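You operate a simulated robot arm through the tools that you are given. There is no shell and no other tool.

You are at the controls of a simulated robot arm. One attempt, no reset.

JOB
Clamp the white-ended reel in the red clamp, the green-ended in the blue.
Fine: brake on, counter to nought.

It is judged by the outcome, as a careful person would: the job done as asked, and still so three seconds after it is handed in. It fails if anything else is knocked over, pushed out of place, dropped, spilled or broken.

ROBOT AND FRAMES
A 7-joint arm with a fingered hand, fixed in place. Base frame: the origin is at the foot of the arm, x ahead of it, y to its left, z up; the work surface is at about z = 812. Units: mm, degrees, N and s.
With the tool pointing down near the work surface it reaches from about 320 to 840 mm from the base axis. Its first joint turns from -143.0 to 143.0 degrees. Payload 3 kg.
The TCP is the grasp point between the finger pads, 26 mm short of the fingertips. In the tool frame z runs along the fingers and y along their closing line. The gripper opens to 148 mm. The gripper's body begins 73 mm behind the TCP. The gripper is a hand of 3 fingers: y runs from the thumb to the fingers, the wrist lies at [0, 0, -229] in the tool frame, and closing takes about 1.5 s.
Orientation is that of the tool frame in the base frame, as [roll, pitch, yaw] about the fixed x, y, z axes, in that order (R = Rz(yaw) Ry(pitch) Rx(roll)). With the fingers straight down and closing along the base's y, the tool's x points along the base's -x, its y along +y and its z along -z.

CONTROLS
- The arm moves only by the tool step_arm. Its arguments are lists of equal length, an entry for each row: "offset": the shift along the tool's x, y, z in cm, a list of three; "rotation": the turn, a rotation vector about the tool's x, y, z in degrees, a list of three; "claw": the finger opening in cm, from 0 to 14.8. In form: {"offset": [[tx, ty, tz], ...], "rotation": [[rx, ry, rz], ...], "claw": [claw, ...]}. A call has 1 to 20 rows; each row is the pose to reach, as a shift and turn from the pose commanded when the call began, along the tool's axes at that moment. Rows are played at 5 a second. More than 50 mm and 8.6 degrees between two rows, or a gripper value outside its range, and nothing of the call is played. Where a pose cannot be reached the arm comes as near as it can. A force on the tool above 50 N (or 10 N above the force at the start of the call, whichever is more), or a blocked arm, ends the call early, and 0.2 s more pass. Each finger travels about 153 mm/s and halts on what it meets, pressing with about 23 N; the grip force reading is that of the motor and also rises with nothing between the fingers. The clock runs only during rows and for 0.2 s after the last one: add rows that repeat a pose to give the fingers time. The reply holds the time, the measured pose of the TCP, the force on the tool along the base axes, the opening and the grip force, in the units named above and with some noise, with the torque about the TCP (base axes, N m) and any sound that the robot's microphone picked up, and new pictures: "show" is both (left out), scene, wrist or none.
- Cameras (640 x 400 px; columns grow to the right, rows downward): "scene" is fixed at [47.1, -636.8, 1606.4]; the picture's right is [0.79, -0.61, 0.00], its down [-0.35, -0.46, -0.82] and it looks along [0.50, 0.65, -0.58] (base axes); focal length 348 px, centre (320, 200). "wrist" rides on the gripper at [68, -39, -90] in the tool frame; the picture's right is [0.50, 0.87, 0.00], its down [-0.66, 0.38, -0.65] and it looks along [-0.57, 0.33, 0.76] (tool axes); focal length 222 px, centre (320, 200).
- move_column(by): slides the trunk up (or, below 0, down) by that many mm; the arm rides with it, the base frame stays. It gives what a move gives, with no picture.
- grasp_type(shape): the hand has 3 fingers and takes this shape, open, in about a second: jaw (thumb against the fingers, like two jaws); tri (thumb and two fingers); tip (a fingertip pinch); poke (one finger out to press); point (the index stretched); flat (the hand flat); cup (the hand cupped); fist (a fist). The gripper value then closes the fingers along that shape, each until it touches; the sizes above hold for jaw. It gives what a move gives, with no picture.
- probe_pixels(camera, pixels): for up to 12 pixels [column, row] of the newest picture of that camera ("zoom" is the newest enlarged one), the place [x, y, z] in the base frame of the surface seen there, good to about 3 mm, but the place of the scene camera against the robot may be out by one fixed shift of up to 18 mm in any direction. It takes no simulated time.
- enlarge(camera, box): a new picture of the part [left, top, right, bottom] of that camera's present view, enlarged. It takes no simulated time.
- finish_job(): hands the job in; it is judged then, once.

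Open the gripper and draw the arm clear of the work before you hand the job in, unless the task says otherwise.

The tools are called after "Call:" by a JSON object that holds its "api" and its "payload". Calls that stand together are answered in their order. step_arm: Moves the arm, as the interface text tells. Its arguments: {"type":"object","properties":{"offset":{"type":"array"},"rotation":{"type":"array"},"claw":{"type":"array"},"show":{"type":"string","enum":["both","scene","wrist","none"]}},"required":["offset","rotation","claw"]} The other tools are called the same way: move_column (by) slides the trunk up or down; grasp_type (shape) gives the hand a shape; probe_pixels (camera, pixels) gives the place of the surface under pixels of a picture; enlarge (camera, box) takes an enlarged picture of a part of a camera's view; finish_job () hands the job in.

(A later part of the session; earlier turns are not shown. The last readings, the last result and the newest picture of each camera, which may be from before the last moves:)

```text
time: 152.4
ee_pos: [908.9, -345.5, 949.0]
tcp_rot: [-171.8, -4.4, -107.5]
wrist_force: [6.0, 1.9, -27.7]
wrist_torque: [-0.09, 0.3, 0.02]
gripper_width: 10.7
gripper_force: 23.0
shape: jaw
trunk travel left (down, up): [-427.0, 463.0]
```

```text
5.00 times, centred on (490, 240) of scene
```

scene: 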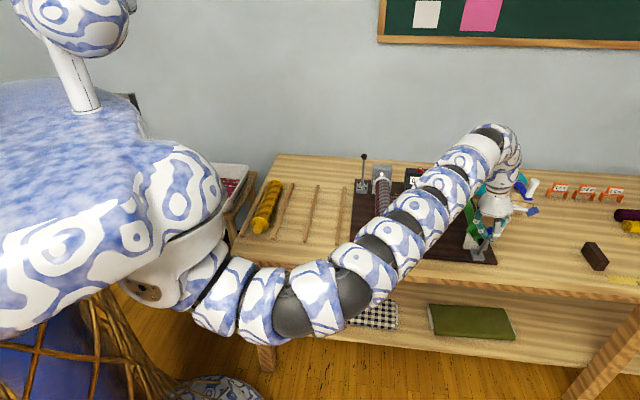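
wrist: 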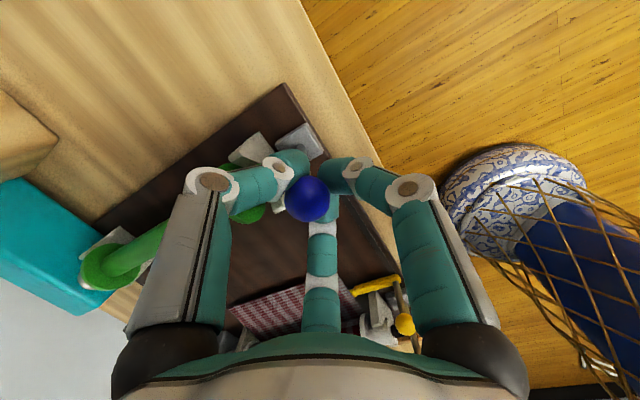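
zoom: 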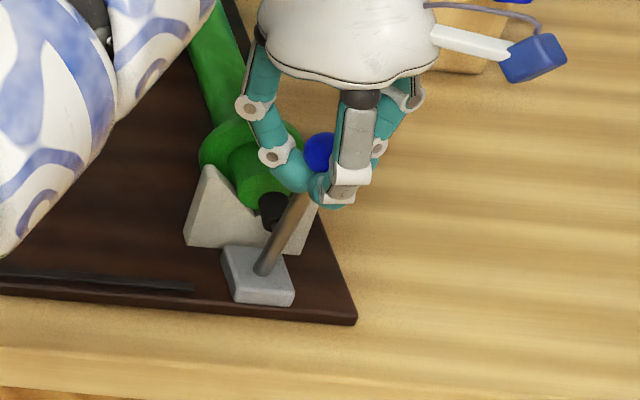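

The handle follows with some upward pull (-28 N), so I continue the last part without further rise, towards the stop.

Call:
{"api": "step_arm", "payload": {"offset": [[-0.35, -0.19, 0.1], [-0.71, -0.38, 0.15], [-1.06, -0.57, 0.15], [-1.41, -0.75, 0.1], [-1.77, -0.94, 0.05], [-2.12, -1.13, 0], [-2.47, -1.31, 0], [-2.83, -1.5, 0], [-3.18, -1.69, 0], [-3.45, -1.83, 0]], "rotation": [[0, 0, 0], [0, 0, 0], [0, 0, 0], [0, 0, 0], [0, 0, 0], [0, 0, 0], [0, 0, 0], [0, 0, 0], [0, 0, 0], [0, 0, 0]], "claw": [1.0, 1.0, 1.0, 1.0, 1.0, 1.0, 1.0, 1.0, 1.0, 1.0]}}

Call:
{"api": "enlarge", "payload": {"camera": "scene", "box": [430, 180, 540, 280]}}

```text
time: 154.6
ee_pos: [935.6, -322.0, 951.0]
tcp_rot: [-171.8, -4.5, -107.5]
wrist_force: [-16.9, -24.9, -22.0]
wrist_torque: [-0.21, 0.23, -0.29]
gripper_width: 8.8
gripper_force: 23.2
shape: jaw
trunk travel left (down, up): [-427.0, 463.0]
```

scene: 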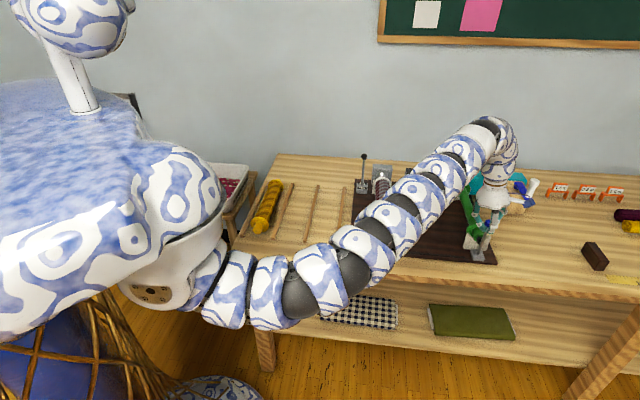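
wrist: 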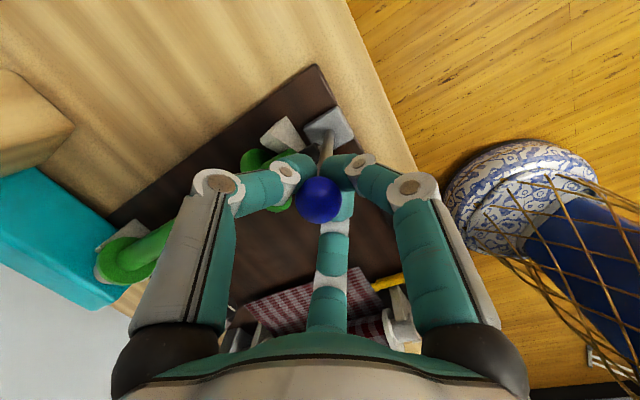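

```text
4.00 times, centred on (485, 230) of scene
```

zoom: 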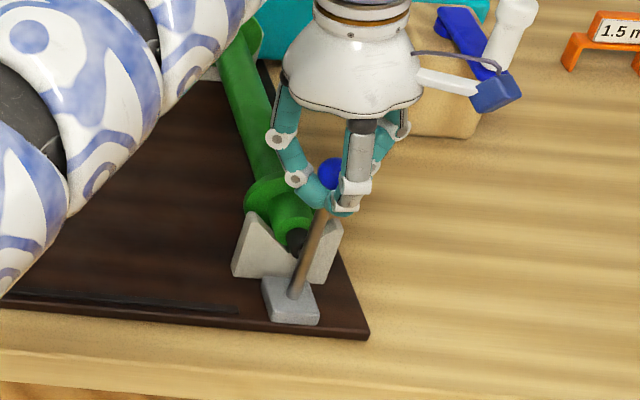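

The push reaches about 30 N against a stop. I probe the ball to compute the handle's angle.

Call:
{"api": "probe_pixels", "payload": {"camera": "wrist", "pixels": [[318, 198], [312, 190], [325, 205]]}}

Call:
{"api": "probe_pixels", "payload": {"camera": "zoom", "pixels": [[325, 172], [310, 235], [294, 290], [298, 240], [290, 213]]}}

```text
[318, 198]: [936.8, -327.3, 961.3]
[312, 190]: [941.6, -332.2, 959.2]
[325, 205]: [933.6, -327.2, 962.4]
```

```text
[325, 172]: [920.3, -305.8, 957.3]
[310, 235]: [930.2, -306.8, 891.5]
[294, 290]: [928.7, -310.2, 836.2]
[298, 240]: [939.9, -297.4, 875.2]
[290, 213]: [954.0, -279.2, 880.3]
```

The blue handle is at u≈435, the same end position as the red one. I open the fingers and withdraw.

Call:
{"api": "step_arm", "payload": {"offset": [[0, 0, 0], [0, 0, 0], [0, 0, 0], [0, 0, 0], [0, 0, 0], [0, 0, -1.5], [0, 0, -3], [0, 0, -5], [0, 0, -7], [0, 0, -9], [0, 0, -9]], "rotation": [[0, 0, 0], [0, 0, 0], [0, 0, 0], [0, 0, 0], [0, 0, 0], [0, 0, 0], [0, 0, 0], [0, 0, 0], [0, 0, 0], [0, 0, 0], [0, 0, 0]], "claw": [2, 3, 4, 5, 5.5, 5.5, 5.5, 5.5, 5.5, 5.5, 5.5]}}

Call:
{"api": "enlarge", "payload": {"camera": "scene", "box": [430, 180, 540, 280]}}

```text
time: 157.0
ee_pos: [925.3, -306.7, 1043.7]
tcp_rot: [-171.7, -4.4, -107.4]
wrist_force: [0.2, -0.3, 0.4]
wrist_torque: [-0.01, -0.01, 0.0]
gripper_width: 54.7
gripper_force: 0.0
shape: jaw
trunk travel left (down, up): [-427.0, 463.0]
```

scene: 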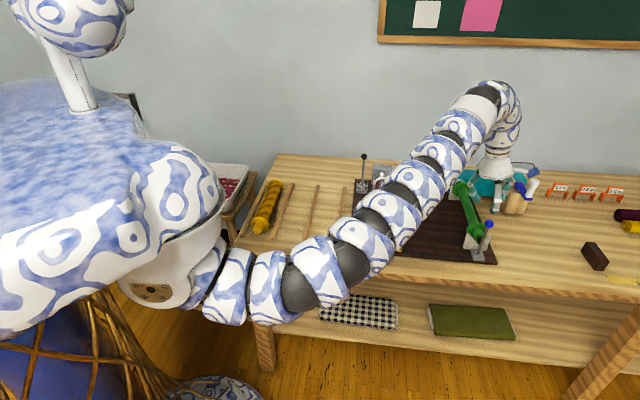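
wrist: 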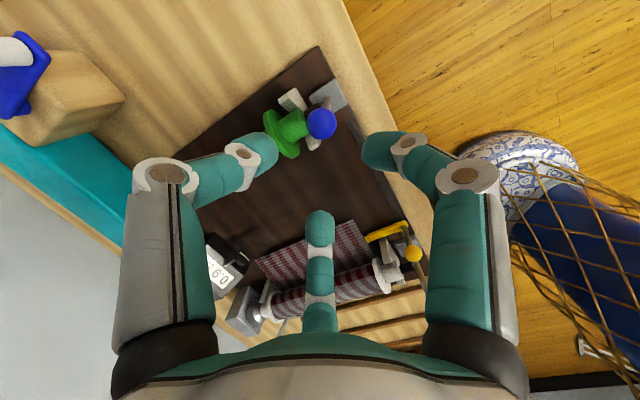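

```text
4.00 times, centred on (485, 230) of scene
```

zoom: 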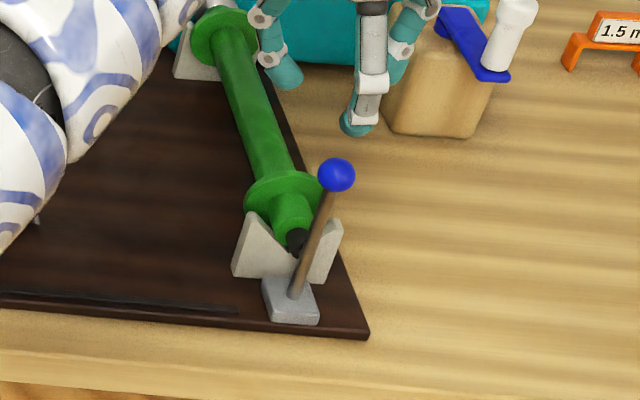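

The blue clamp holds the green reel. Next is the brake lever (ball near (937,218,948), leaning to Off). I raise the trunk 200 mm, then move in two stages towards it with a new hand orientation.

Call:
{"api": "move_column", "payload": {"by": 200}}

Call:
{"api": "step_arm", "payload": {"offset": [[-3.54, 1.41, 1.19], [-7.08, 2.82, 2.38], [-10.6, 4.24, 3.57], [-14.2, 5.65, 4.77], [-17.7, 7.06, 5.96], [-21.2, 8.47, 7.15], [-24.8, 9.9, 8.34], [-24.8, 9.9, 8.34]], "rotation": [[0.09, -2.1, 4.0], [0.18, -4.2, 8.1], [0.27, -6.3, 12.1], [0.36, -8.3, 16.1], [0.45, -10.4, 20.1], [0.54, -12.5, 24.2], [0.63, -14.6, 28.2], [0.63, -14.6, 28.2]], "claw": [5.5, 5.5, 5.5, 5.5, 5.5, 5.5, 5.5, 5.5]}}

```text
time: 159.2
ee_pos: [926.4, -307.6, 1241.6]
tcp_rot: [-171.6, -4.3, -107.4]
wrist_force: [-0.6, -0.3, 0.2]
wrist_torque: [0.0, 0.02, 0.01]
gripper_width: 54.5
gripper_force: 0.1
shape: jaw
trunk travel left (down, up): [-627.0, 263.0]
```

```text
time: 161.0
ee_pos: [916.4, -52.6, 1129.0]
tcp_rot: [-173.2, 14.0, -133.5]
wrist_force: [0.0, -0.5, -0.2]
wrist_torque: [0.01, 0.01, -0.03]
gripper_width: 54.9
gripper_force: 0.0
shape: jaw
trunk travel left (down, up): [-627.0, 263.0]
```

scene: 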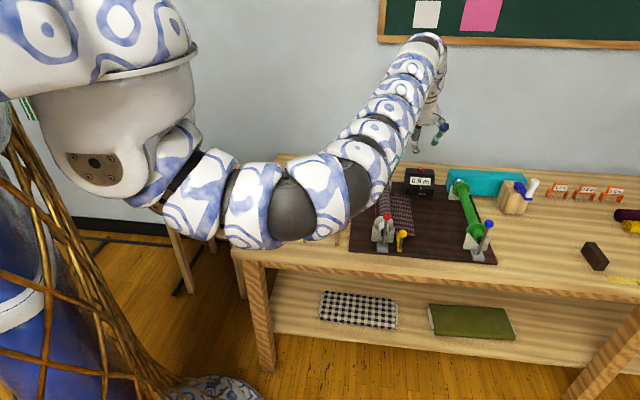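
wrist: 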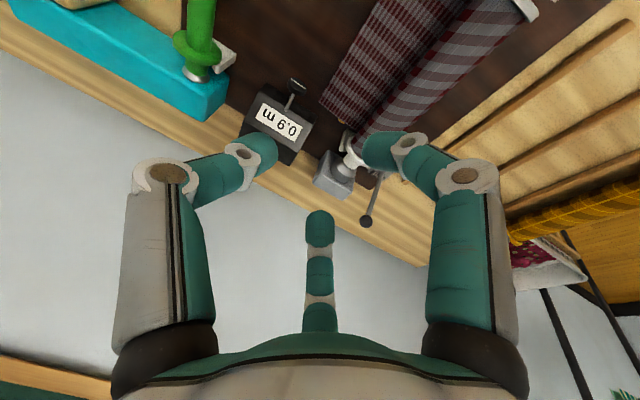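

Both reels sit clamped. The lever ball is at (366,221) in the wrist view; I probe it and the lever base for the approach.

Call:
{"api": "probe_pixels", "payload": {"camera": "wrist", "pixels": [[366, 221], [363, 217], [376, 190], [372, 180], [345, 160], [291, 158], [335, 190]]}}

Call:
{"api": "enlarge", "payload": {"camera": "wrist", "box": [220, 60, 440, 240]}}

```text
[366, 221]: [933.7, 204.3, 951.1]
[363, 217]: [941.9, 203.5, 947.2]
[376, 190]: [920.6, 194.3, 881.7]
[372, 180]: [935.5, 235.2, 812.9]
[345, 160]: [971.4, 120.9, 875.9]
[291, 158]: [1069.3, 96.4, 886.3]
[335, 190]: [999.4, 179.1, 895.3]
```

```text
2.22 times, centred on (330, 150) of wrist
```

zoom: 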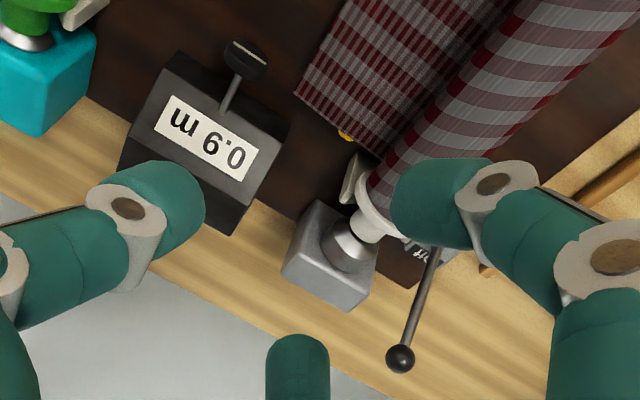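

Ball centre ≈ (u 814, v 510, z 946), lever pivot ≈ (u 770, z 835). I finish the approach to 75 mm before the ball along the new tool axis.

Call:
{"api": "step_arm", "payload": {"offset": [[-2.0, 2.86, 1.9], [-4.0, 5.73, 3.8], [-6.0, 8.6, 5.7], [-8.0, 11.45, 7.65], [-10.0, 14.3, 9.55], [-12.0, 17.2, 11.45], [-13.97, 20.05, 13.37], [-13.97, 20.05, 13.37]], "rotation": [[0.09, -2.1, 4.0], [0.18, -4.2, 8.1], [0.27, -6.3, 12.1], [0.36, -8.3, 16.1], [0.45, -10.4, 20.1], [0.54, -12.5, 24.2], [0.63, -14.6, 28.2], [0.63, -14.6, 28.2]], "claw": [5.5, 5.5, 5.5, 5.5, 5.5, 5.5, 5.5, 5.5]}}

Call:
{"api": "enlarge", "payload": {"camera": "scene", "box": [330, 120, 450, 220]}}

```text
time: 162.8
ee_pos: [901.2, 200.6, 1008.2]
tcp_rot: [175.8, 29.8, -163.5]
wrist_force: [0.0, -0.1, 0.9]
wrist_torque: [0.03, -0.01, 0.04]
gripper_width: 54.9
gripper_force: 0.0
shape: jaw
trunk travel left (down, up): [-627.0, 263.0]
```

scene: 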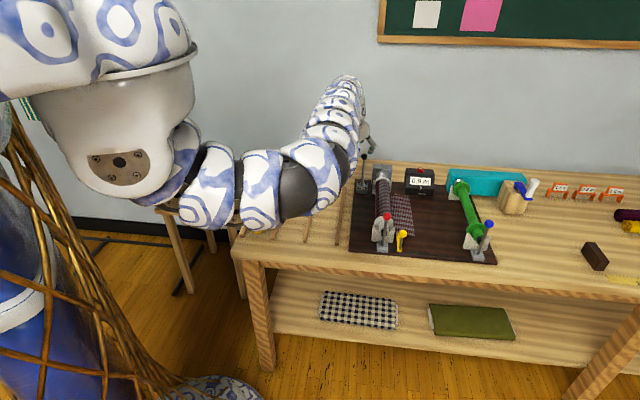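
wrist: 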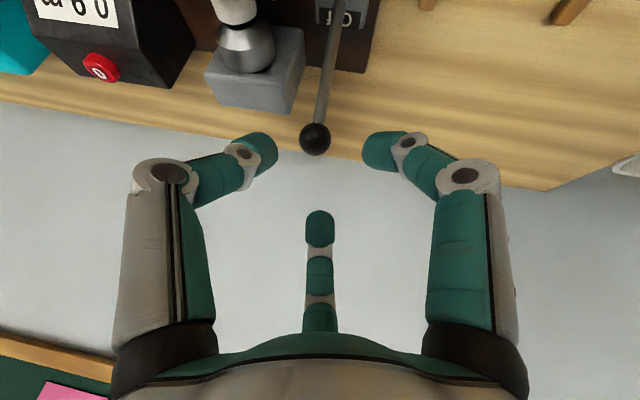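

```text
4.00 times, centred on (390, 170) of scene
```

zoom: 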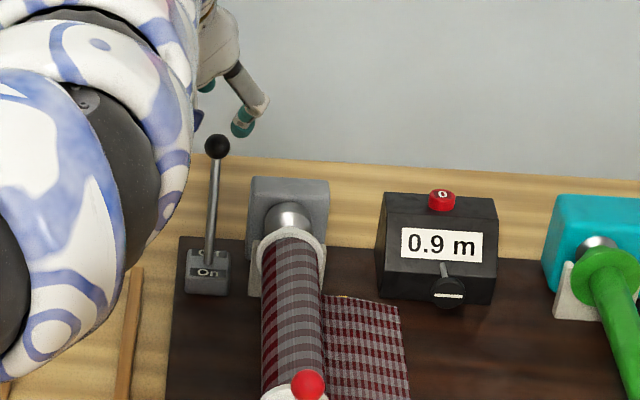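

The lever ball is at (315,139) in the wrist view, stick towards the gap. I probe it.

Call:
{"api": "probe_pixels", "payload": {"camera": "wrist", "pixels": [[315, 139], [310, 132], [320, 146], [325, 95], [335, 30], [262, 150], [375, 152], [320, 222]]}}

```text
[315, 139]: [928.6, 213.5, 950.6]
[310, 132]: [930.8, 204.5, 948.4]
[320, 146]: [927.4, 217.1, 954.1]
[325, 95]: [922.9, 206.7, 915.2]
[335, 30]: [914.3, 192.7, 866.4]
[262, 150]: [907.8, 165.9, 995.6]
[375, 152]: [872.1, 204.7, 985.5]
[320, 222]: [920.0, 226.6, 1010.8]
```

The ball is exactly ahead along the tool axis (75 mm). I advance 70 mm and then close the fingers beneath it.

Call:
{"api": "step_arm", "payload": {"offset": [[-0.15, 0.23, 1.0], [-0.15, 0.23, 2.5], [-0.15, 0.23, 4.0], [-0.15, 0.23, 5.2], [-0.15, 0.23, 6.2], [-0.15, 0.23, 7.0], [-0.15, 0.23, 7.0]], "rotation": [[0, 0, 0], [0, 0, 0], [0, 0, 0], [0, 0, 0], [0, 0, 0], [0, 0, 0], [0, 0, 0]], "claw": [5.5, 5.5, 5.5, 5.5, 5.5, 5.5, 5.5]}}

Call:
{"api": "enlarge", "payload": {"camera": "scene", "box": [330, 120, 450, 220]}}

```text
time: 164.4
ee_pos: [933.8, 217.2, 948.2]
tcp_rot: [175.9, 29.8, -163.4]
wrist_force: [0.6, 0.7, 0.0]
wrist_torque: [0.01, 0.02, 0.03]
gripper_width: 54.6
gripper_force: 0.0
shape: jaw
trunk travel left (down, up): [-627.0, 263.0]
```

scene: 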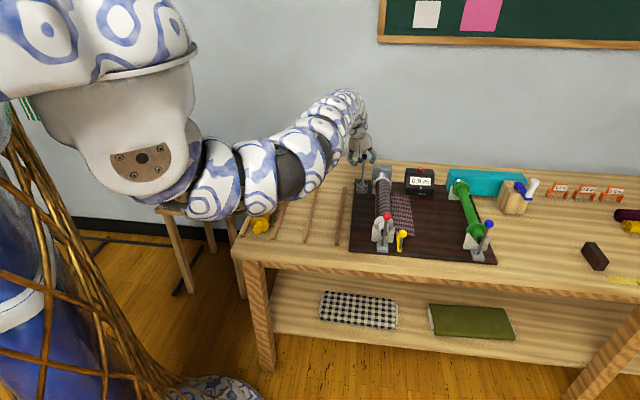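
wrist: 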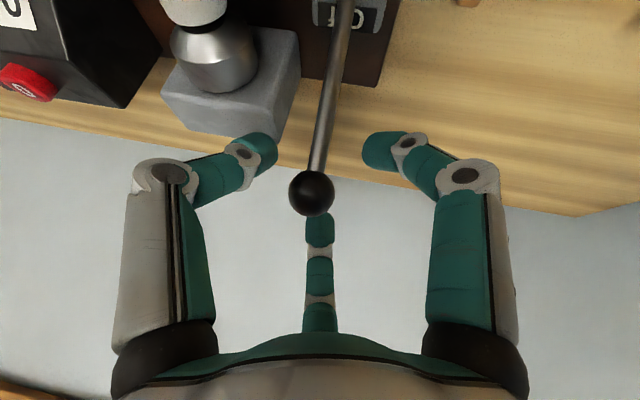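

```text
4.00 times, centred on (390, 170) of scene
```

zoom: 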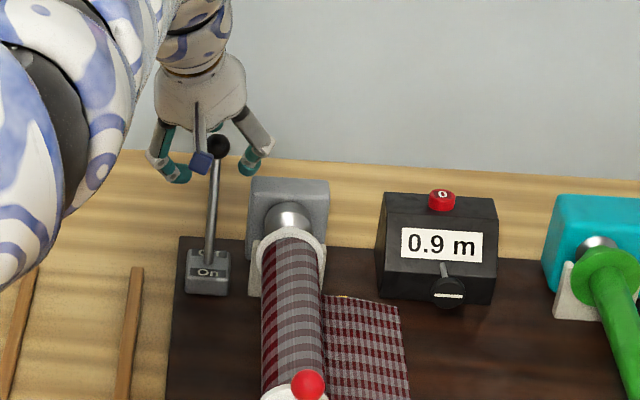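

The ball lies between the fingers with the stick in the open gap. I close them.

Call:
{"api": "step_arm", "payload": {"offset": [[0, 0, 0], [0, 0, 0], [0, 0, 0], [0, 0, 0], [0, 0, 0], [0, 0, 0], [0, 0, 0]], "rotation": [[0, 0, 0], [0, 0, 0], [0, 0, 0], [0, 0, 0], [0, 0, 0], [0, 0, 0], [0, 0, 0]], "claw": [4.6, 3.8, 3.0, 2.2, 1.6, 1.2, 1.2]}}

Call:
{"api": "enlarge", "payload": {"camera": "scene", "box": [330, 120, 450, 220]}}

```text
time: 166.0
ee_pos: [934.5, 217.1, 948.1]
tcp_rot: [175.9, 29.7, -163.5]
wrist_force: [0.4, -3.8, -0.1]
wrist_torque: [-0.06, 0.02, -0.05]
gripper_width: 13.2
gripper_force: 0.1
shape: jaw
trunk travel left (down, up): [-627.0, 263.0]
```

scene: 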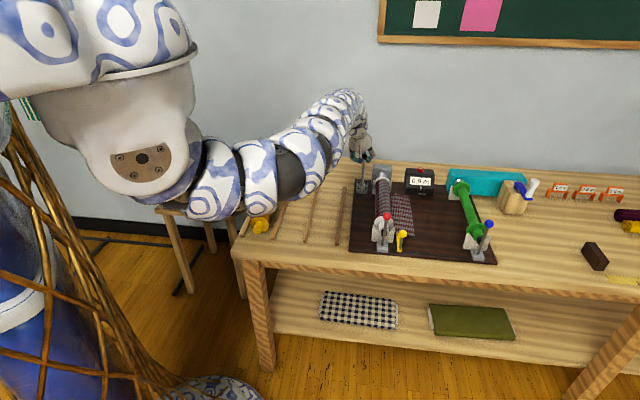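
wrist: 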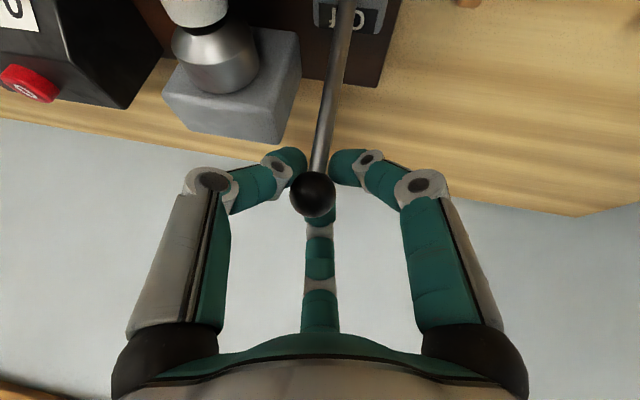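

```text
4.00 times, centred on (390, 170) of scene
```

zoom: 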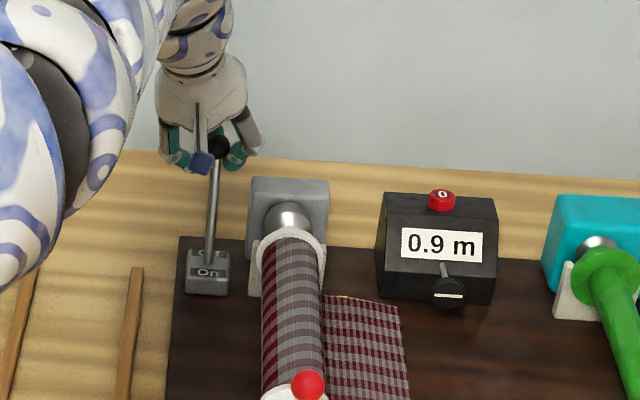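

The ball is trapped. I pull the lever towards "On" (to the front) along its arc, first to about upright.

Call:
{"api": "step_arm", "payload": {"offset": [[0.32, -0.23, -0.43], [0.64, -0.46, -0.86], [1.0, -0.7, -1.25], [1.37, -0.95, -1.65], [1.8, -1.22, -2.02], [2.24, -1.5, -2.39], [2.68, -1.76, -2.72], [3.12, -2.03, -3.04], [3.12, -2.03, -3.04]], "rotation": [[0, 0, 0], [0, 0, 0], [0, 0, 0], [0, 0, 0], [0, 0, 0], [0, 0, 0], [0, 0, 0], [0, 0, 0], [0, 0, 0]], "claw": [1.2, 1.2, 1.2, 1.2, 1.2, 1.2, 1.2, 1.2, 1.2]}}

Call:
{"api": "enlarge", "payload": {"camera": "scene", "box": [330, 120, 450, 220]}}

```text
time: 168.0
ee_pos: [902.6, 182.9, 959.1]
tcp_rot: [175.9, 29.7, -163.5]
wrist_force: [1.6, -1.2, -2.1]
wrist_torque: [0.01, 0.02, 0.0]
gripper_width: 12.3
gripper_force: 0.1
shape: jaw
trunk travel left (down, up): [-627.0, 263.0]
```

scene: 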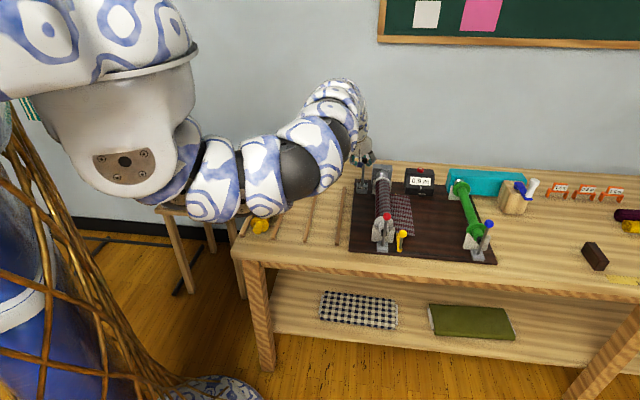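
wrist: 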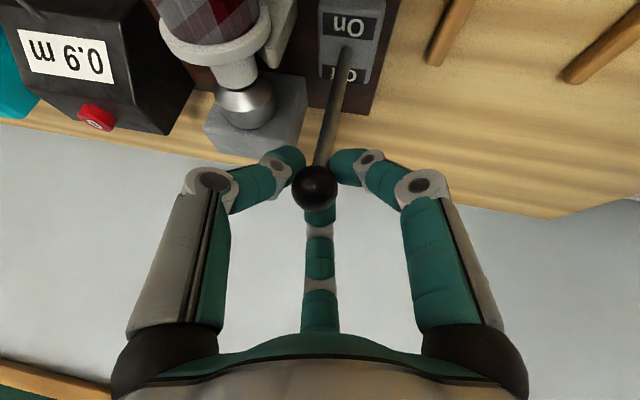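

```text
4.00 times, centred on (390, 170) of scene
```

zoom: 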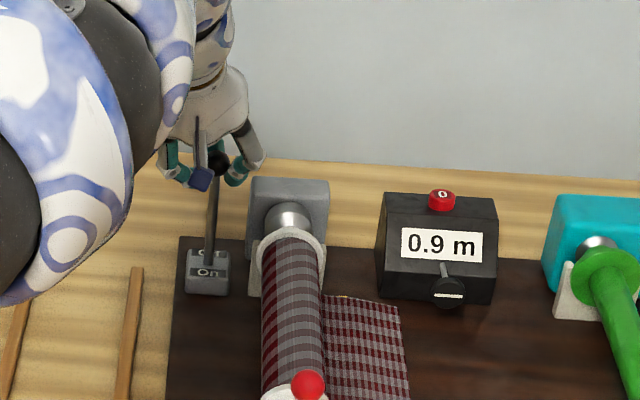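

It follows easily. I continue the pull to the On side, watching the force.

Call:
{"api": "step_arm", "payload": {"offset": [[0.5, -0.29, -0.27], [1.03, -0.58, -0.53], [1.5, -0.85, -0.74], [2.01, -1.11, -0.94], [2.5, -1.37, -1.08], [3.01, -1.63, -1.21], [3.5, -1.88, -1.29], [4.01, -2.12, -1.36], [4.01, -2.12, -1.36]], "rotation": [[0, 0, 0], [0, 0, 0], [0, 0, 0], [0, 0, 0], [0, 0, 0], [0, 0, 0], [0, 0, 0], [0, 0, 0], [0, 0, 0]], "claw": [1.2, 1.2, 1.2, 1.2, 1.2, 1.2, 1.2, 1.2, 1.2]}}

Call:
{"api": "enlarge", "payload": {"camera": "scene", "box": [330, 120, 450, 220]}}

```text
time: 170.0
ee_pos: [873.4, 154.5, 944.8]
tcp_rot: [175.9, 29.6, -163.4]
wrist_force: [1.3, 0.8, 1.0]
wrist_torque: [0.01, -0.04, 0.0]
gripper_width: 12.1
gripper_force: 0.1
shape: jaw
out of reach, approached as far as the arm can: row 7, 8, 9
trunk travel left (down, up): [-627.0, 263.0]
```

scene: 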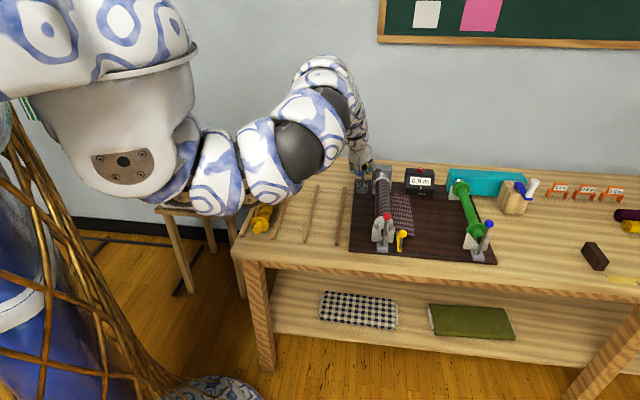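
wrist: 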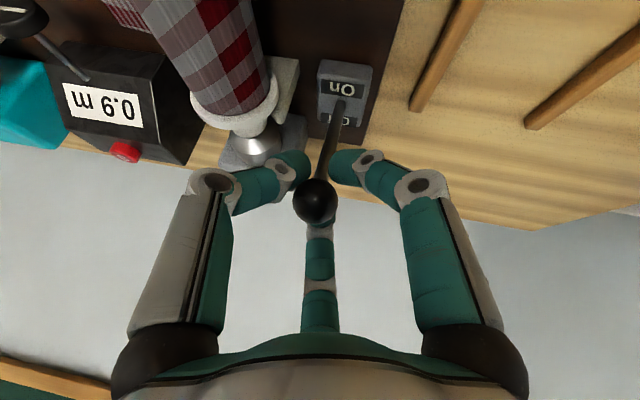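

```text
4.00 times, centred on (390, 170) of scene
```

zoom: 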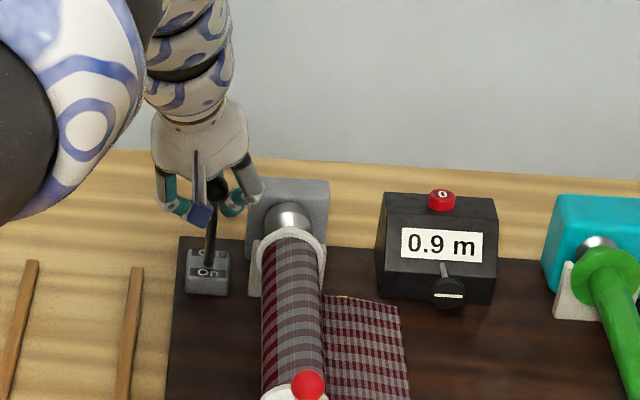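

I probe the lever ball to compute its angle.

Call:
{"api": "probe_pixels", "payload": {"camera": "wrist", "pixels": [[316, 200], [310, 192], [322, 207], [330, 165], [337, 130], [340, 108], [341, 85], [335, 117]]}}

Call:
{"api": "enlarge", "payload": {"camera": "wrist", "box": [270, 40, 410, 230]}}

```text
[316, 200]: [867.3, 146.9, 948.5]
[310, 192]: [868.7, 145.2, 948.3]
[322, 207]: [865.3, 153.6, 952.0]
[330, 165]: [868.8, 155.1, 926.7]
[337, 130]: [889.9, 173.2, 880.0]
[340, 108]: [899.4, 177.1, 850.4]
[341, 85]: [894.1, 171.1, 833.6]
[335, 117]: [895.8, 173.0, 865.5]
```

```text
2.11 times, centred on (340, 135) of wrist
```

zoom: 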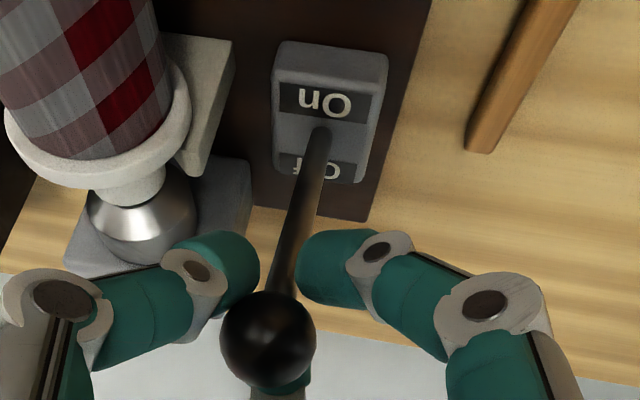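

The lever stands at about -21° (ball u≈727), roughly the mirror of its Off angle. I pull slightly further (7 mm), easing the hand's tilt for reach, to seat it at the stop.

Call:
{"api": "step_arm", "payload": {"offset": [[0.1, -0.05, 0], [0.25, -0.12, -0.02], [0.4, -0.2, -0.04], [0.55, -0.27, -0.06], [0.68, -0.33, -0.07], [0.68, -0.33, -0.07]], "rotation": [[1, 1.7, 0], [2, 3.4, 0], [3, 5.2, 0], [4, 6.9, 0], [4, 6.9, 0], [4, 6.9, 0]], "claw": [1.2, 1.2, 1.2, 1.2, 1.2, 1.2]}}

Call:
{"api": "probe_pixels", "payload": {"camera": "wrist", "pixels": [[316, 200], [310, 192], [322, 207]]}}

```text
time: 171.4
ee_pos: [868.9, 149.6, 943.2]
tcp_rot: [-180.0, 22.9, -163.1]
wrist_force: [2.3, 4.1, 5.6]
wrist_torque: [0.12, -0.1, 0.04]
gripper_width: 13.0
gripper_force: 0.1
shape: jaw
trunk travel left (down, up): [-627.0, 263.0]
```

scene: 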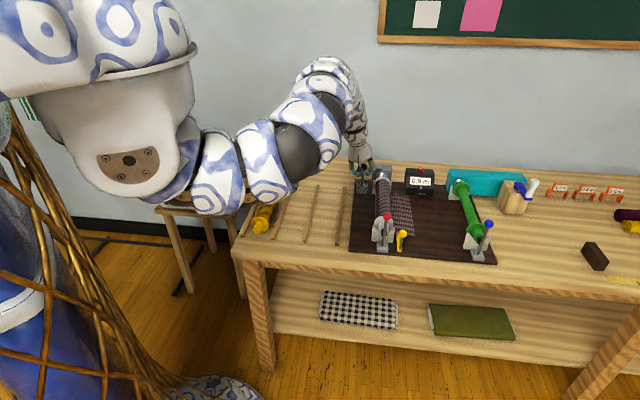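
wrist: 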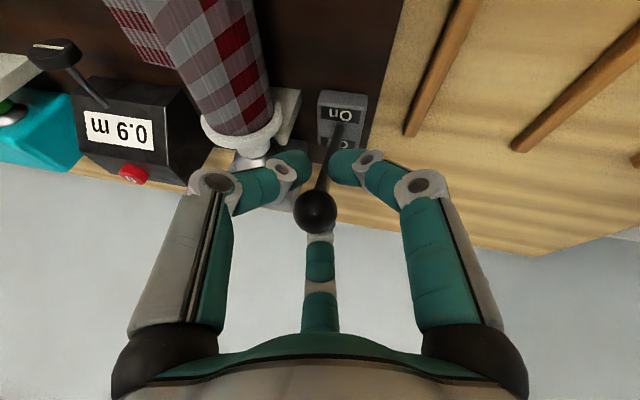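

```text
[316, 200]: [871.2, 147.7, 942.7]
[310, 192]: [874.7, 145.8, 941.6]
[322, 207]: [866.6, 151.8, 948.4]
```

A resisting force of ~7 N appears. I pull 4 mm more to confirm it is against the stop.

Call:
{"api": "step_arm", "payload": {"offset": [[0.15, -0.08, 0], [0.3, -0.16, -0.03], [0.4, -0.2, -0.04], [0.4, -0.2, -0.04]], "rotation": [[0, 0, 0], [0, 0, 0], [0, 0, 0], [0, 0, 0]], "claw": [1.2, 1.2, 1.2, 1.2], "show": "wrist"}}

Call:
{"api": "probe_pixels", "payload": {"camera": "wrist", "pixels": [[316, 208], [310, 200], [322, 214]]}}

```text
time: 172.4
ee_pos: [866.2, 145.6, 941.9]
tcp_rot: [-180.0, 22.8, -163.2]
wrist_force: [2.5, 6.5, 7.3]
wrist_torque: [0.16, -0.21, 0.06]
gripper_width: 13.4
gripper_force: 0.0
shape: jaw
trunk travel left (down, up): [-627.0, 263.0]
```

wrist: 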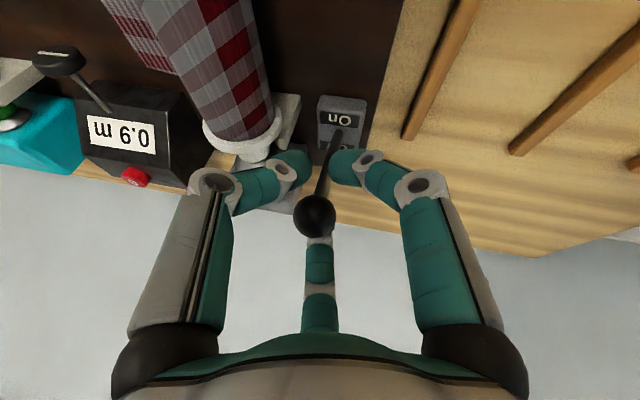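

```text
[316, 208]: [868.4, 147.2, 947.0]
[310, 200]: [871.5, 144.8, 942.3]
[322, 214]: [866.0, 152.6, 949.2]
```

The ball no longer moves: the lever is at its On stop. I open the fingers and back out 55 mm along the tool axis, then check that it stays.

Call:
{"api": "step_arm", "payload": {"offset": [[0, 0, 0], [0, 0, 0], [0, 0, 0], [0, 0, 0], [0, 0, 0], [-0.1, 0, -1.2], [-0.2, 0, -2.5], [-0.2, 0, -4.0], [-0.2, 0, -5.5], [-0.2, 0, -5.5]], "rotation": [[0, 0, 0], [0, 0, 0], [0, 0, 0], [0, 0, 0], [0, 0, 0], [0, 0, 0], [0, 0, 0], [0, 0, 0], [0, 0, 0], [0, 0, 0]], "claw": [2.5, 3.5, 4.5, 5.5, 6, 6, 6, 6, 6, 6]}}

Call:
{"api": "enlarge", "payload": {"camera": "scene", "box": [330, 120, 450, 220]}}

```text
time: 174.6
ee_pos: [865.8, 149.0, 988.7]
tcp_rot: [-179.9, 22.9, -163.1]
wrist_force: [-0.7, -0.2, -0.8]
wrist_torque: [-0.01, 0.0, -0.02]
gripper_width: 59.4
gripper_force: 0.0
shape: jaw
out of reach, approached as far as the arm can: row 8, 9, 10
trunk travel left (down, up): [-627.0, 263.0]
```

scene: 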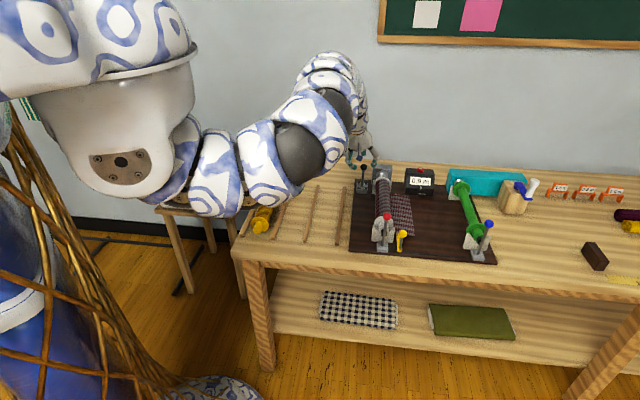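
wrist: 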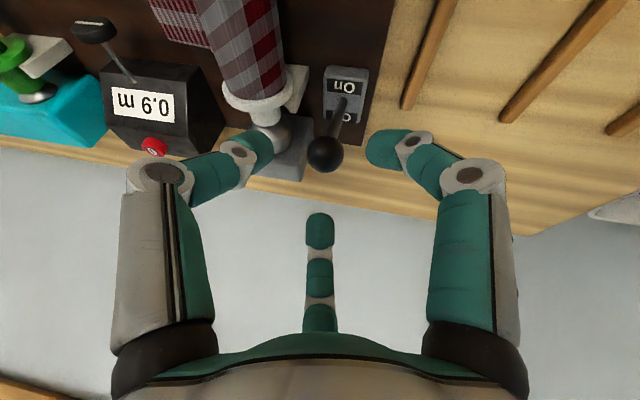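

```text
4.00 times, centred on (390, 170) of scene
```

zoom: 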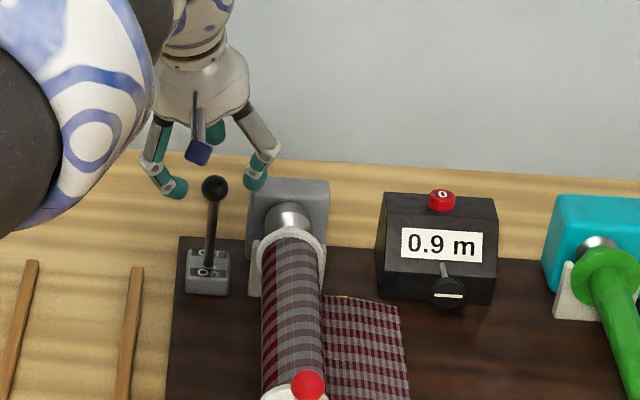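

The lever stays On. I raise the trunk 120 mm to clear, and try the "poke" shape for pressing the counter's red 0 button.

Call:
{"api": "move_column", "payload": {"by": 120}}

Call:
{"api": "grasp_type", "payload": {"shape": "poke"}}

Call:
{"api": "step_arm", "payload": {"offset": [[0, 0, 0]], "rotation": [[0, 0, 0]], "claw": [6]}}

Call:
{"api": "enlarge", "payload": {"camera": "scene", "box": [320, 80, 420, 180]}}

```text
time: 176.1
ee_pos: [865.7, 148.0, 1108.4]
tcp_rot: [180.0, 22.8, -163.2]
wrist_force: [-0.4, 0.3, -0.4]
wrist_torque: [-0.02, -0.01, 0.02]
gripper_width: 59.6
gripper_force: 0.0
shape: jaw
trunk travel left (down, up): [-747.0, 143.0]
```

```text
time: 177.0
ee_pos: [865.3, 148.7, 1107.1]
tcp_rot: [-180.0, 22.8, -163.3]
wrist_force: [0.0, -0.7, -1.0]
wrist_torque: [-0.03, 0.0, 0.01]
gripper_width: 0.1
gripper_force: 0.0
shape: poke
trunk travel left (down, up): [-747.0, 143.0]
```

```text
time: 177.4
ee_pos: [865.6, 149.1, 1108.7]
tcp_rot: [-179.9, 22.8, -163.1]
wrist_force: [-0.2, -0.2, 0.5]
wrist_torque: [-0.03, 0.03, 0.0]
gripper_width: 51.9
gripper_force: 0.1
shape: jaw
trunk travel left (down, up): [-747.0, 143.0]
```

scene: 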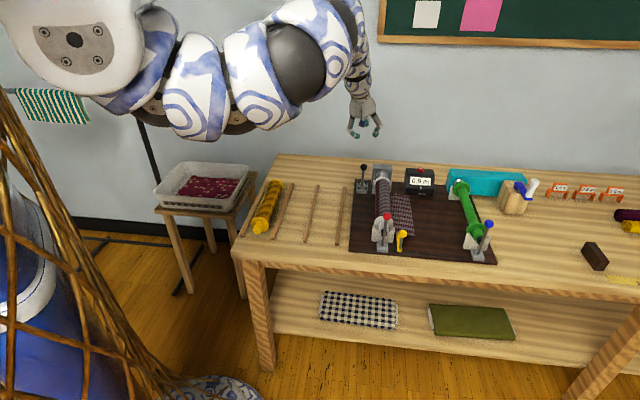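
wrist: 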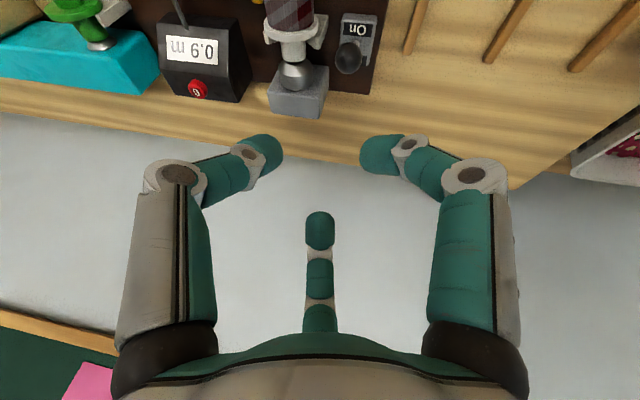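

```text
4.00 times, centred on (370, 130) of scene
```

zoom: 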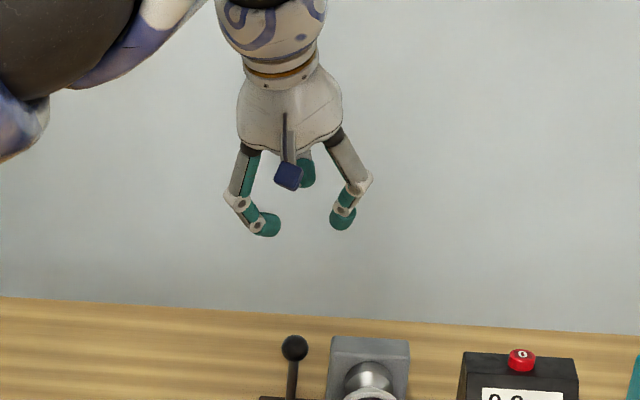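

Giving a claw value of 6 reverted to jaw; I set poke again and keep the claw at 0 for a look.

Call:
{"api": "grasp_type", "payload": {"shape": "poke"}}

Call:
{"api": "step_arm", "payload": {"offset": [[0, 0, 0]], "rotation": [[0, 0, 0]], "claw": [0]}}

Call:
{"api": "enlarge", "payload": {"camera": "scene", "box": [320, 80, 420, 180]}}

```text
time: 178.3
ee_pos: [866.4, 148.6, 1108.9]
tcp_rot: [-179.9, 22.8, -163.0]
wrist_force: [0.8, 0.0, -0.8]
wrist_torque: [-0.04, 0.01, 0.0]
gripper_width: 0.0
gripper_force: 0.1
shape: poke
trunk travel left (down, up): [-747.0, 143.0]
```

```text
time: 178.7
ee_pos: [865.6, 148.8, 1108.2]
tcp_rot: [180.0, 22.8, -163.1]
wrist_force: [-0.1, -0.6, 0.4]
wrist_torque: [0.0, -0.01, 0.02]
gripper_width: 0.1
gripper_force: 0.0
shape: jaw
trunk travel left (down, up): [-747.0, 143.0]
```

scene: 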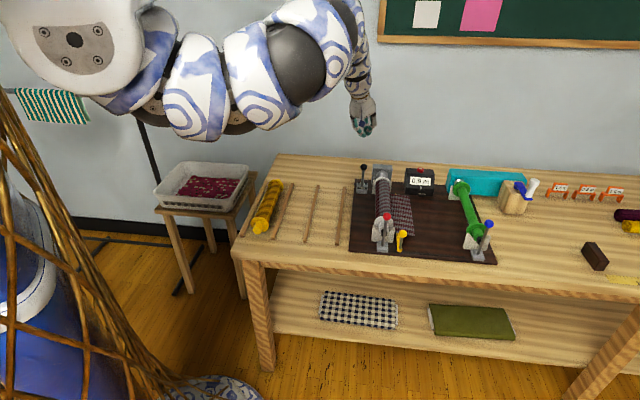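
wrist: 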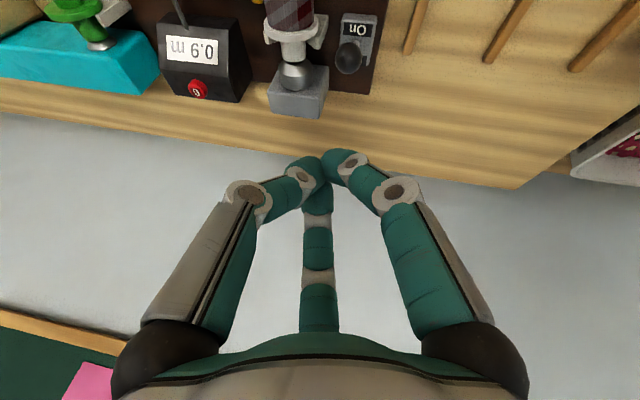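

```text
4.00 times, centred on (370, 130) of scene
```

zoom: 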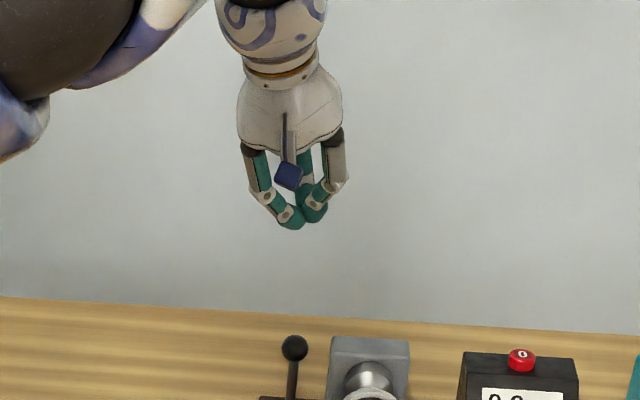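

Claw 0 closes as jaw (three tips together), also usable. I test once whether poke persists with the claw fully open value.

Call:
{"api": "grasp_type", "payload": {"shape": "poke"}}

Call:
{"api": "step_arm", "payload": {"offset": [[0, 0, 0]], "rotation": [[0, 0, 0]], "claw": [14.8], "show": "wrist"}}

```text
time: 179.6
ee_pos: [865.7, 148.2, 1108.6]
tcp_rot: [-180.0, 22.9, -163.1]
wrist_force: [-0.3, -0.7, -0.1]
wrist_torque: [0.01, 0.0, -0.02]
gripper_width: 0.1
gripper_force: 0.2
shape: poke
trunk travel left (down, up): [-747.0, 143.0]
```

```text
time: 180.0
ee_pos: [866.1, 149.8, 1108.2]
tcp_rot: [-180.0, 22.9, -163.1]
wrist_force: [-1.0, 0.0, 0.2]
wrist_torque: [-0.01, -0.01, 0.04]
gripper_width: 0.1
gripper_force: 0.0
shape: poke
trunk travel left (down, up): [-747.0, 143.0]
```

wrist: 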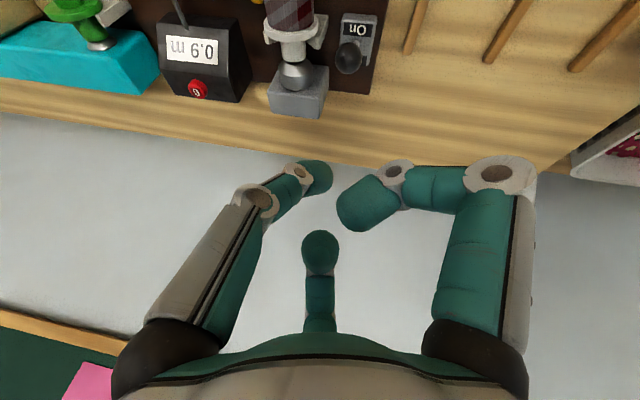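

With claw 14.8 the poke shape persists. I view and probe the poking finger's tip.

Call:
{"api": "enlarge", "payload": {"camera": "wrist", "box": [220, 120, 440, 300]}}

Call:
{"api": "enlarge", "payload": {"camera": "scene", "box": [330, 90, 400, 160]}}

Call:
{"api": "probe_pixels", "payload": {"camera": "wrist", "pixels": [[318, 178], [322, 168], [300, 180], [365, 215], [320, 250], [198, 88], [195, 92]]}}

```text
2.22 times, centred on (330, 210) of wrist
```

zoom: 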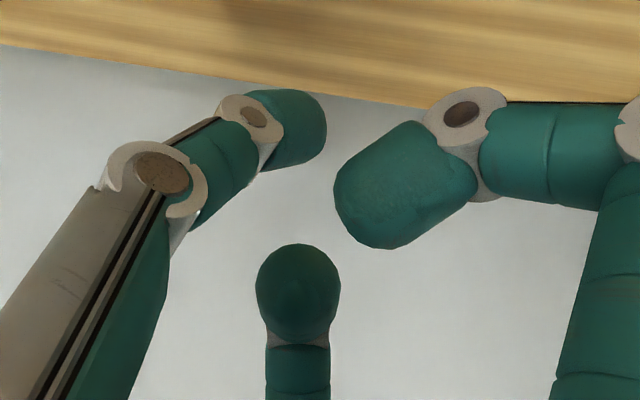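

```text
5.71 times, centred on (365, 125) of scene
```

zoom: 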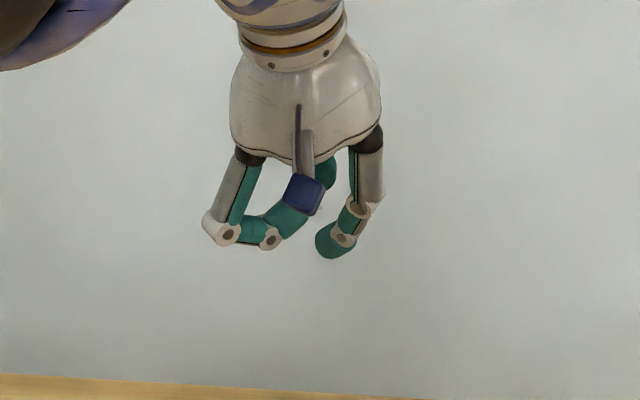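

```text
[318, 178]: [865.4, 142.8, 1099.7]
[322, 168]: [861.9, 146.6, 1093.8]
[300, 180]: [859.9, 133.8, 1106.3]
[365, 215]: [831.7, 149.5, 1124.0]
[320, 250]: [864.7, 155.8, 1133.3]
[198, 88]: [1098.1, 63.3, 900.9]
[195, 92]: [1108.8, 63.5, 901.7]
```

In poke the thumb tip sits at the axis while the others curl. I also look at the "point" shape to choose the better presser.

Call:
{"api": "grasp_type", "payload": {"shape": "point"}}

Call:
{"api": "step_arm", "payload": {"offset": [[0, 0, 0]], "rotation": [[0, 0, 0]], "claw": [14.8]}}

Call:
{"api": "enlarge", "payload": {"camera": "scene", "box": [330, 90, 400, 160]}}

```text
time: 180.9
ee_pos: [867.4, 148.3, 1108.0]
tcp_rot: [-180.0, 22.9, -163.2]
wrist_force: [0.4, -0.2, 1.0]
wrist_torque: [-0.02, 0.0, 0.0]
gripper_width: 142.0
gripper_force: 0.1
shape: point
trunk travel left (down, up): [-747.0, 143.0]
```

```text
time: 181.3
ee_pos: [865.6, 148.3, 1109.0]
tcp_rot: [-180.0, 22.8, -163.1]
wrist_force: [-0.3, 0.3, -0.8]
wrist_torque: [0.0, 0.0, 0.03]
gripper_width: 142.0
gripper_force: 0.1
shape: point
trunk travel left (down, up): [-747.0, 143.0]
```

scene: 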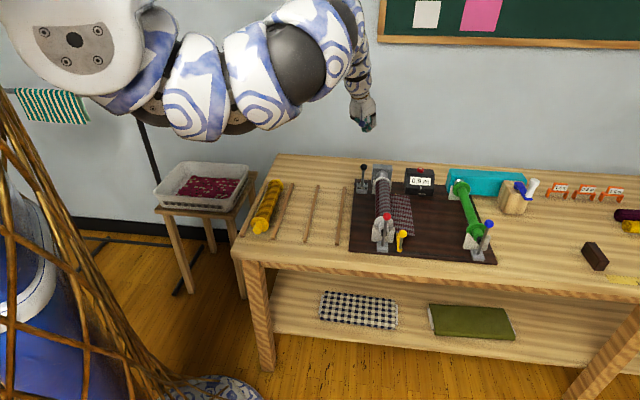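
wrist: 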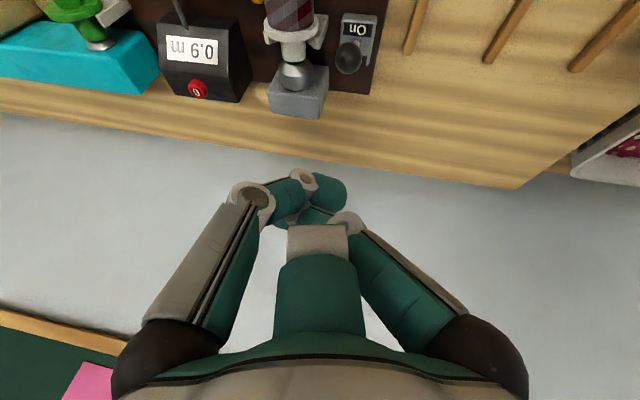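

```text
5.71 times, centred on (365, 125) of scene
```

zoom: 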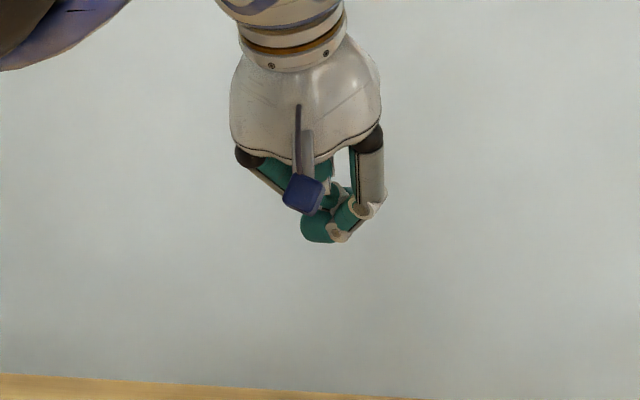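

Neither beats simple closed fingertips; with a steep outward tilt and one finger on the outer side, the closed tips can press the button from above. I close the jaw and move up/outward towards above the counter, tilting to 54°.

Call:
{"api": "grasp_type", "payload": {"shape": "jaw"}}

Call:
{"api": "step_arm", "payload": {"offset": [[-2.3, -1.28, -1.4], [-4.6, -2.56, -2.8], [-6.9, -3.83, -4.2], [-9.2, -5.1, -5.6], [-11.5, -6.4, -7.0], [-13.8, -7.67, -8.4], [-16.1, -8.95, -9.8], [-18.4, -10.2, -11.2], [-20.7, -11.5, -12.6], [-23.0, -12.8, -14.0], [-25.3, -14.05, -15.4], [-27.6, -15.33, -16.78], [-27.6, -15.33, -16.78]], "rotation": [[-0.47, -2.6, 2.7], [-0.93, -5.2, 5.4], [-1.4, -7.8, 8.1], [-1.87, -10.4, 10.8], [-2.33, -13.0, 13.5], [-2.8, -15.6, 16.2], [-3.27, -18.1, 19.0], [-3.73, -20.7, 21.7], [-4.2, -23.3, 24.4], [-4.67, -25.9, 27.1], [-5.1, -28.5, 29.8], [-5.6, -31.1, 32.5], [-5.6, -31.1, 32.5]], "claw": [0, 0, 0, 0, 0, 0, 0, 0, 0, 0, 0, 0, 0]}}

```text
time: 182.2
ee_pos: [866.0, 149.3, 1108.3]
tcp_rot: [180.0, 22.9, -163.1]
wrist_force: [0.0, 1.0, -0.5]
wrist_torque: [-0.01, 0.03, -0.01]
gripper_width: 147.8
gripper_force: 0.1
shape: jaw
trunk travel left (down, up): [-747.0, 143.0]
```

```text
time: 185.0
ee_pos: [1092.6, 57.5, 1369.7]
tcp_rot: [145.7, 44.4, 148.3]
wrist_force: [-0.9, -0.3, -0.1]
wrist_torque: [-0.01, -0.01, 0.01]
gripper_width: 0.1
gripper_force: 23.3
shape: jaw
out of reach, approached as far as the arm can: row 2, 3
trunk travel left (down, up): [-747.0, 143.0]
```

scene: 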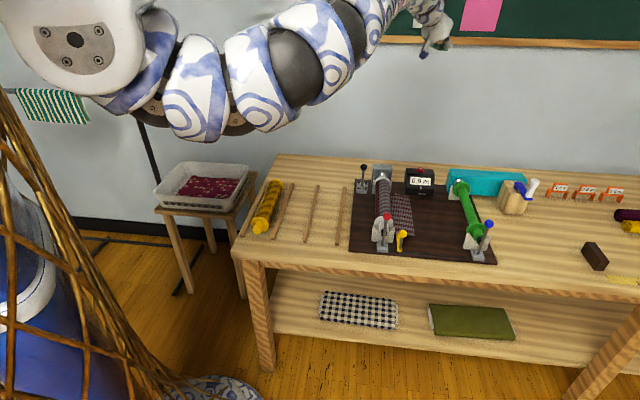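
wrist: 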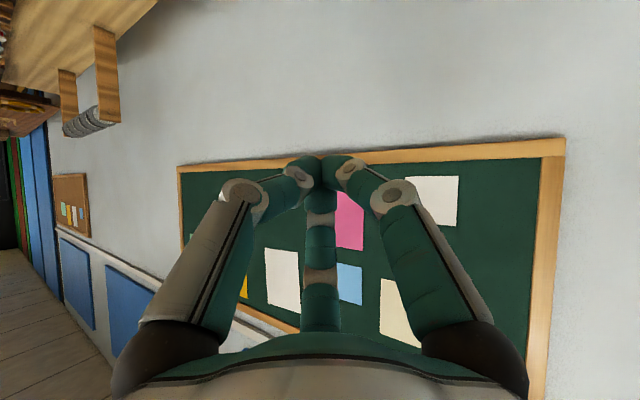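

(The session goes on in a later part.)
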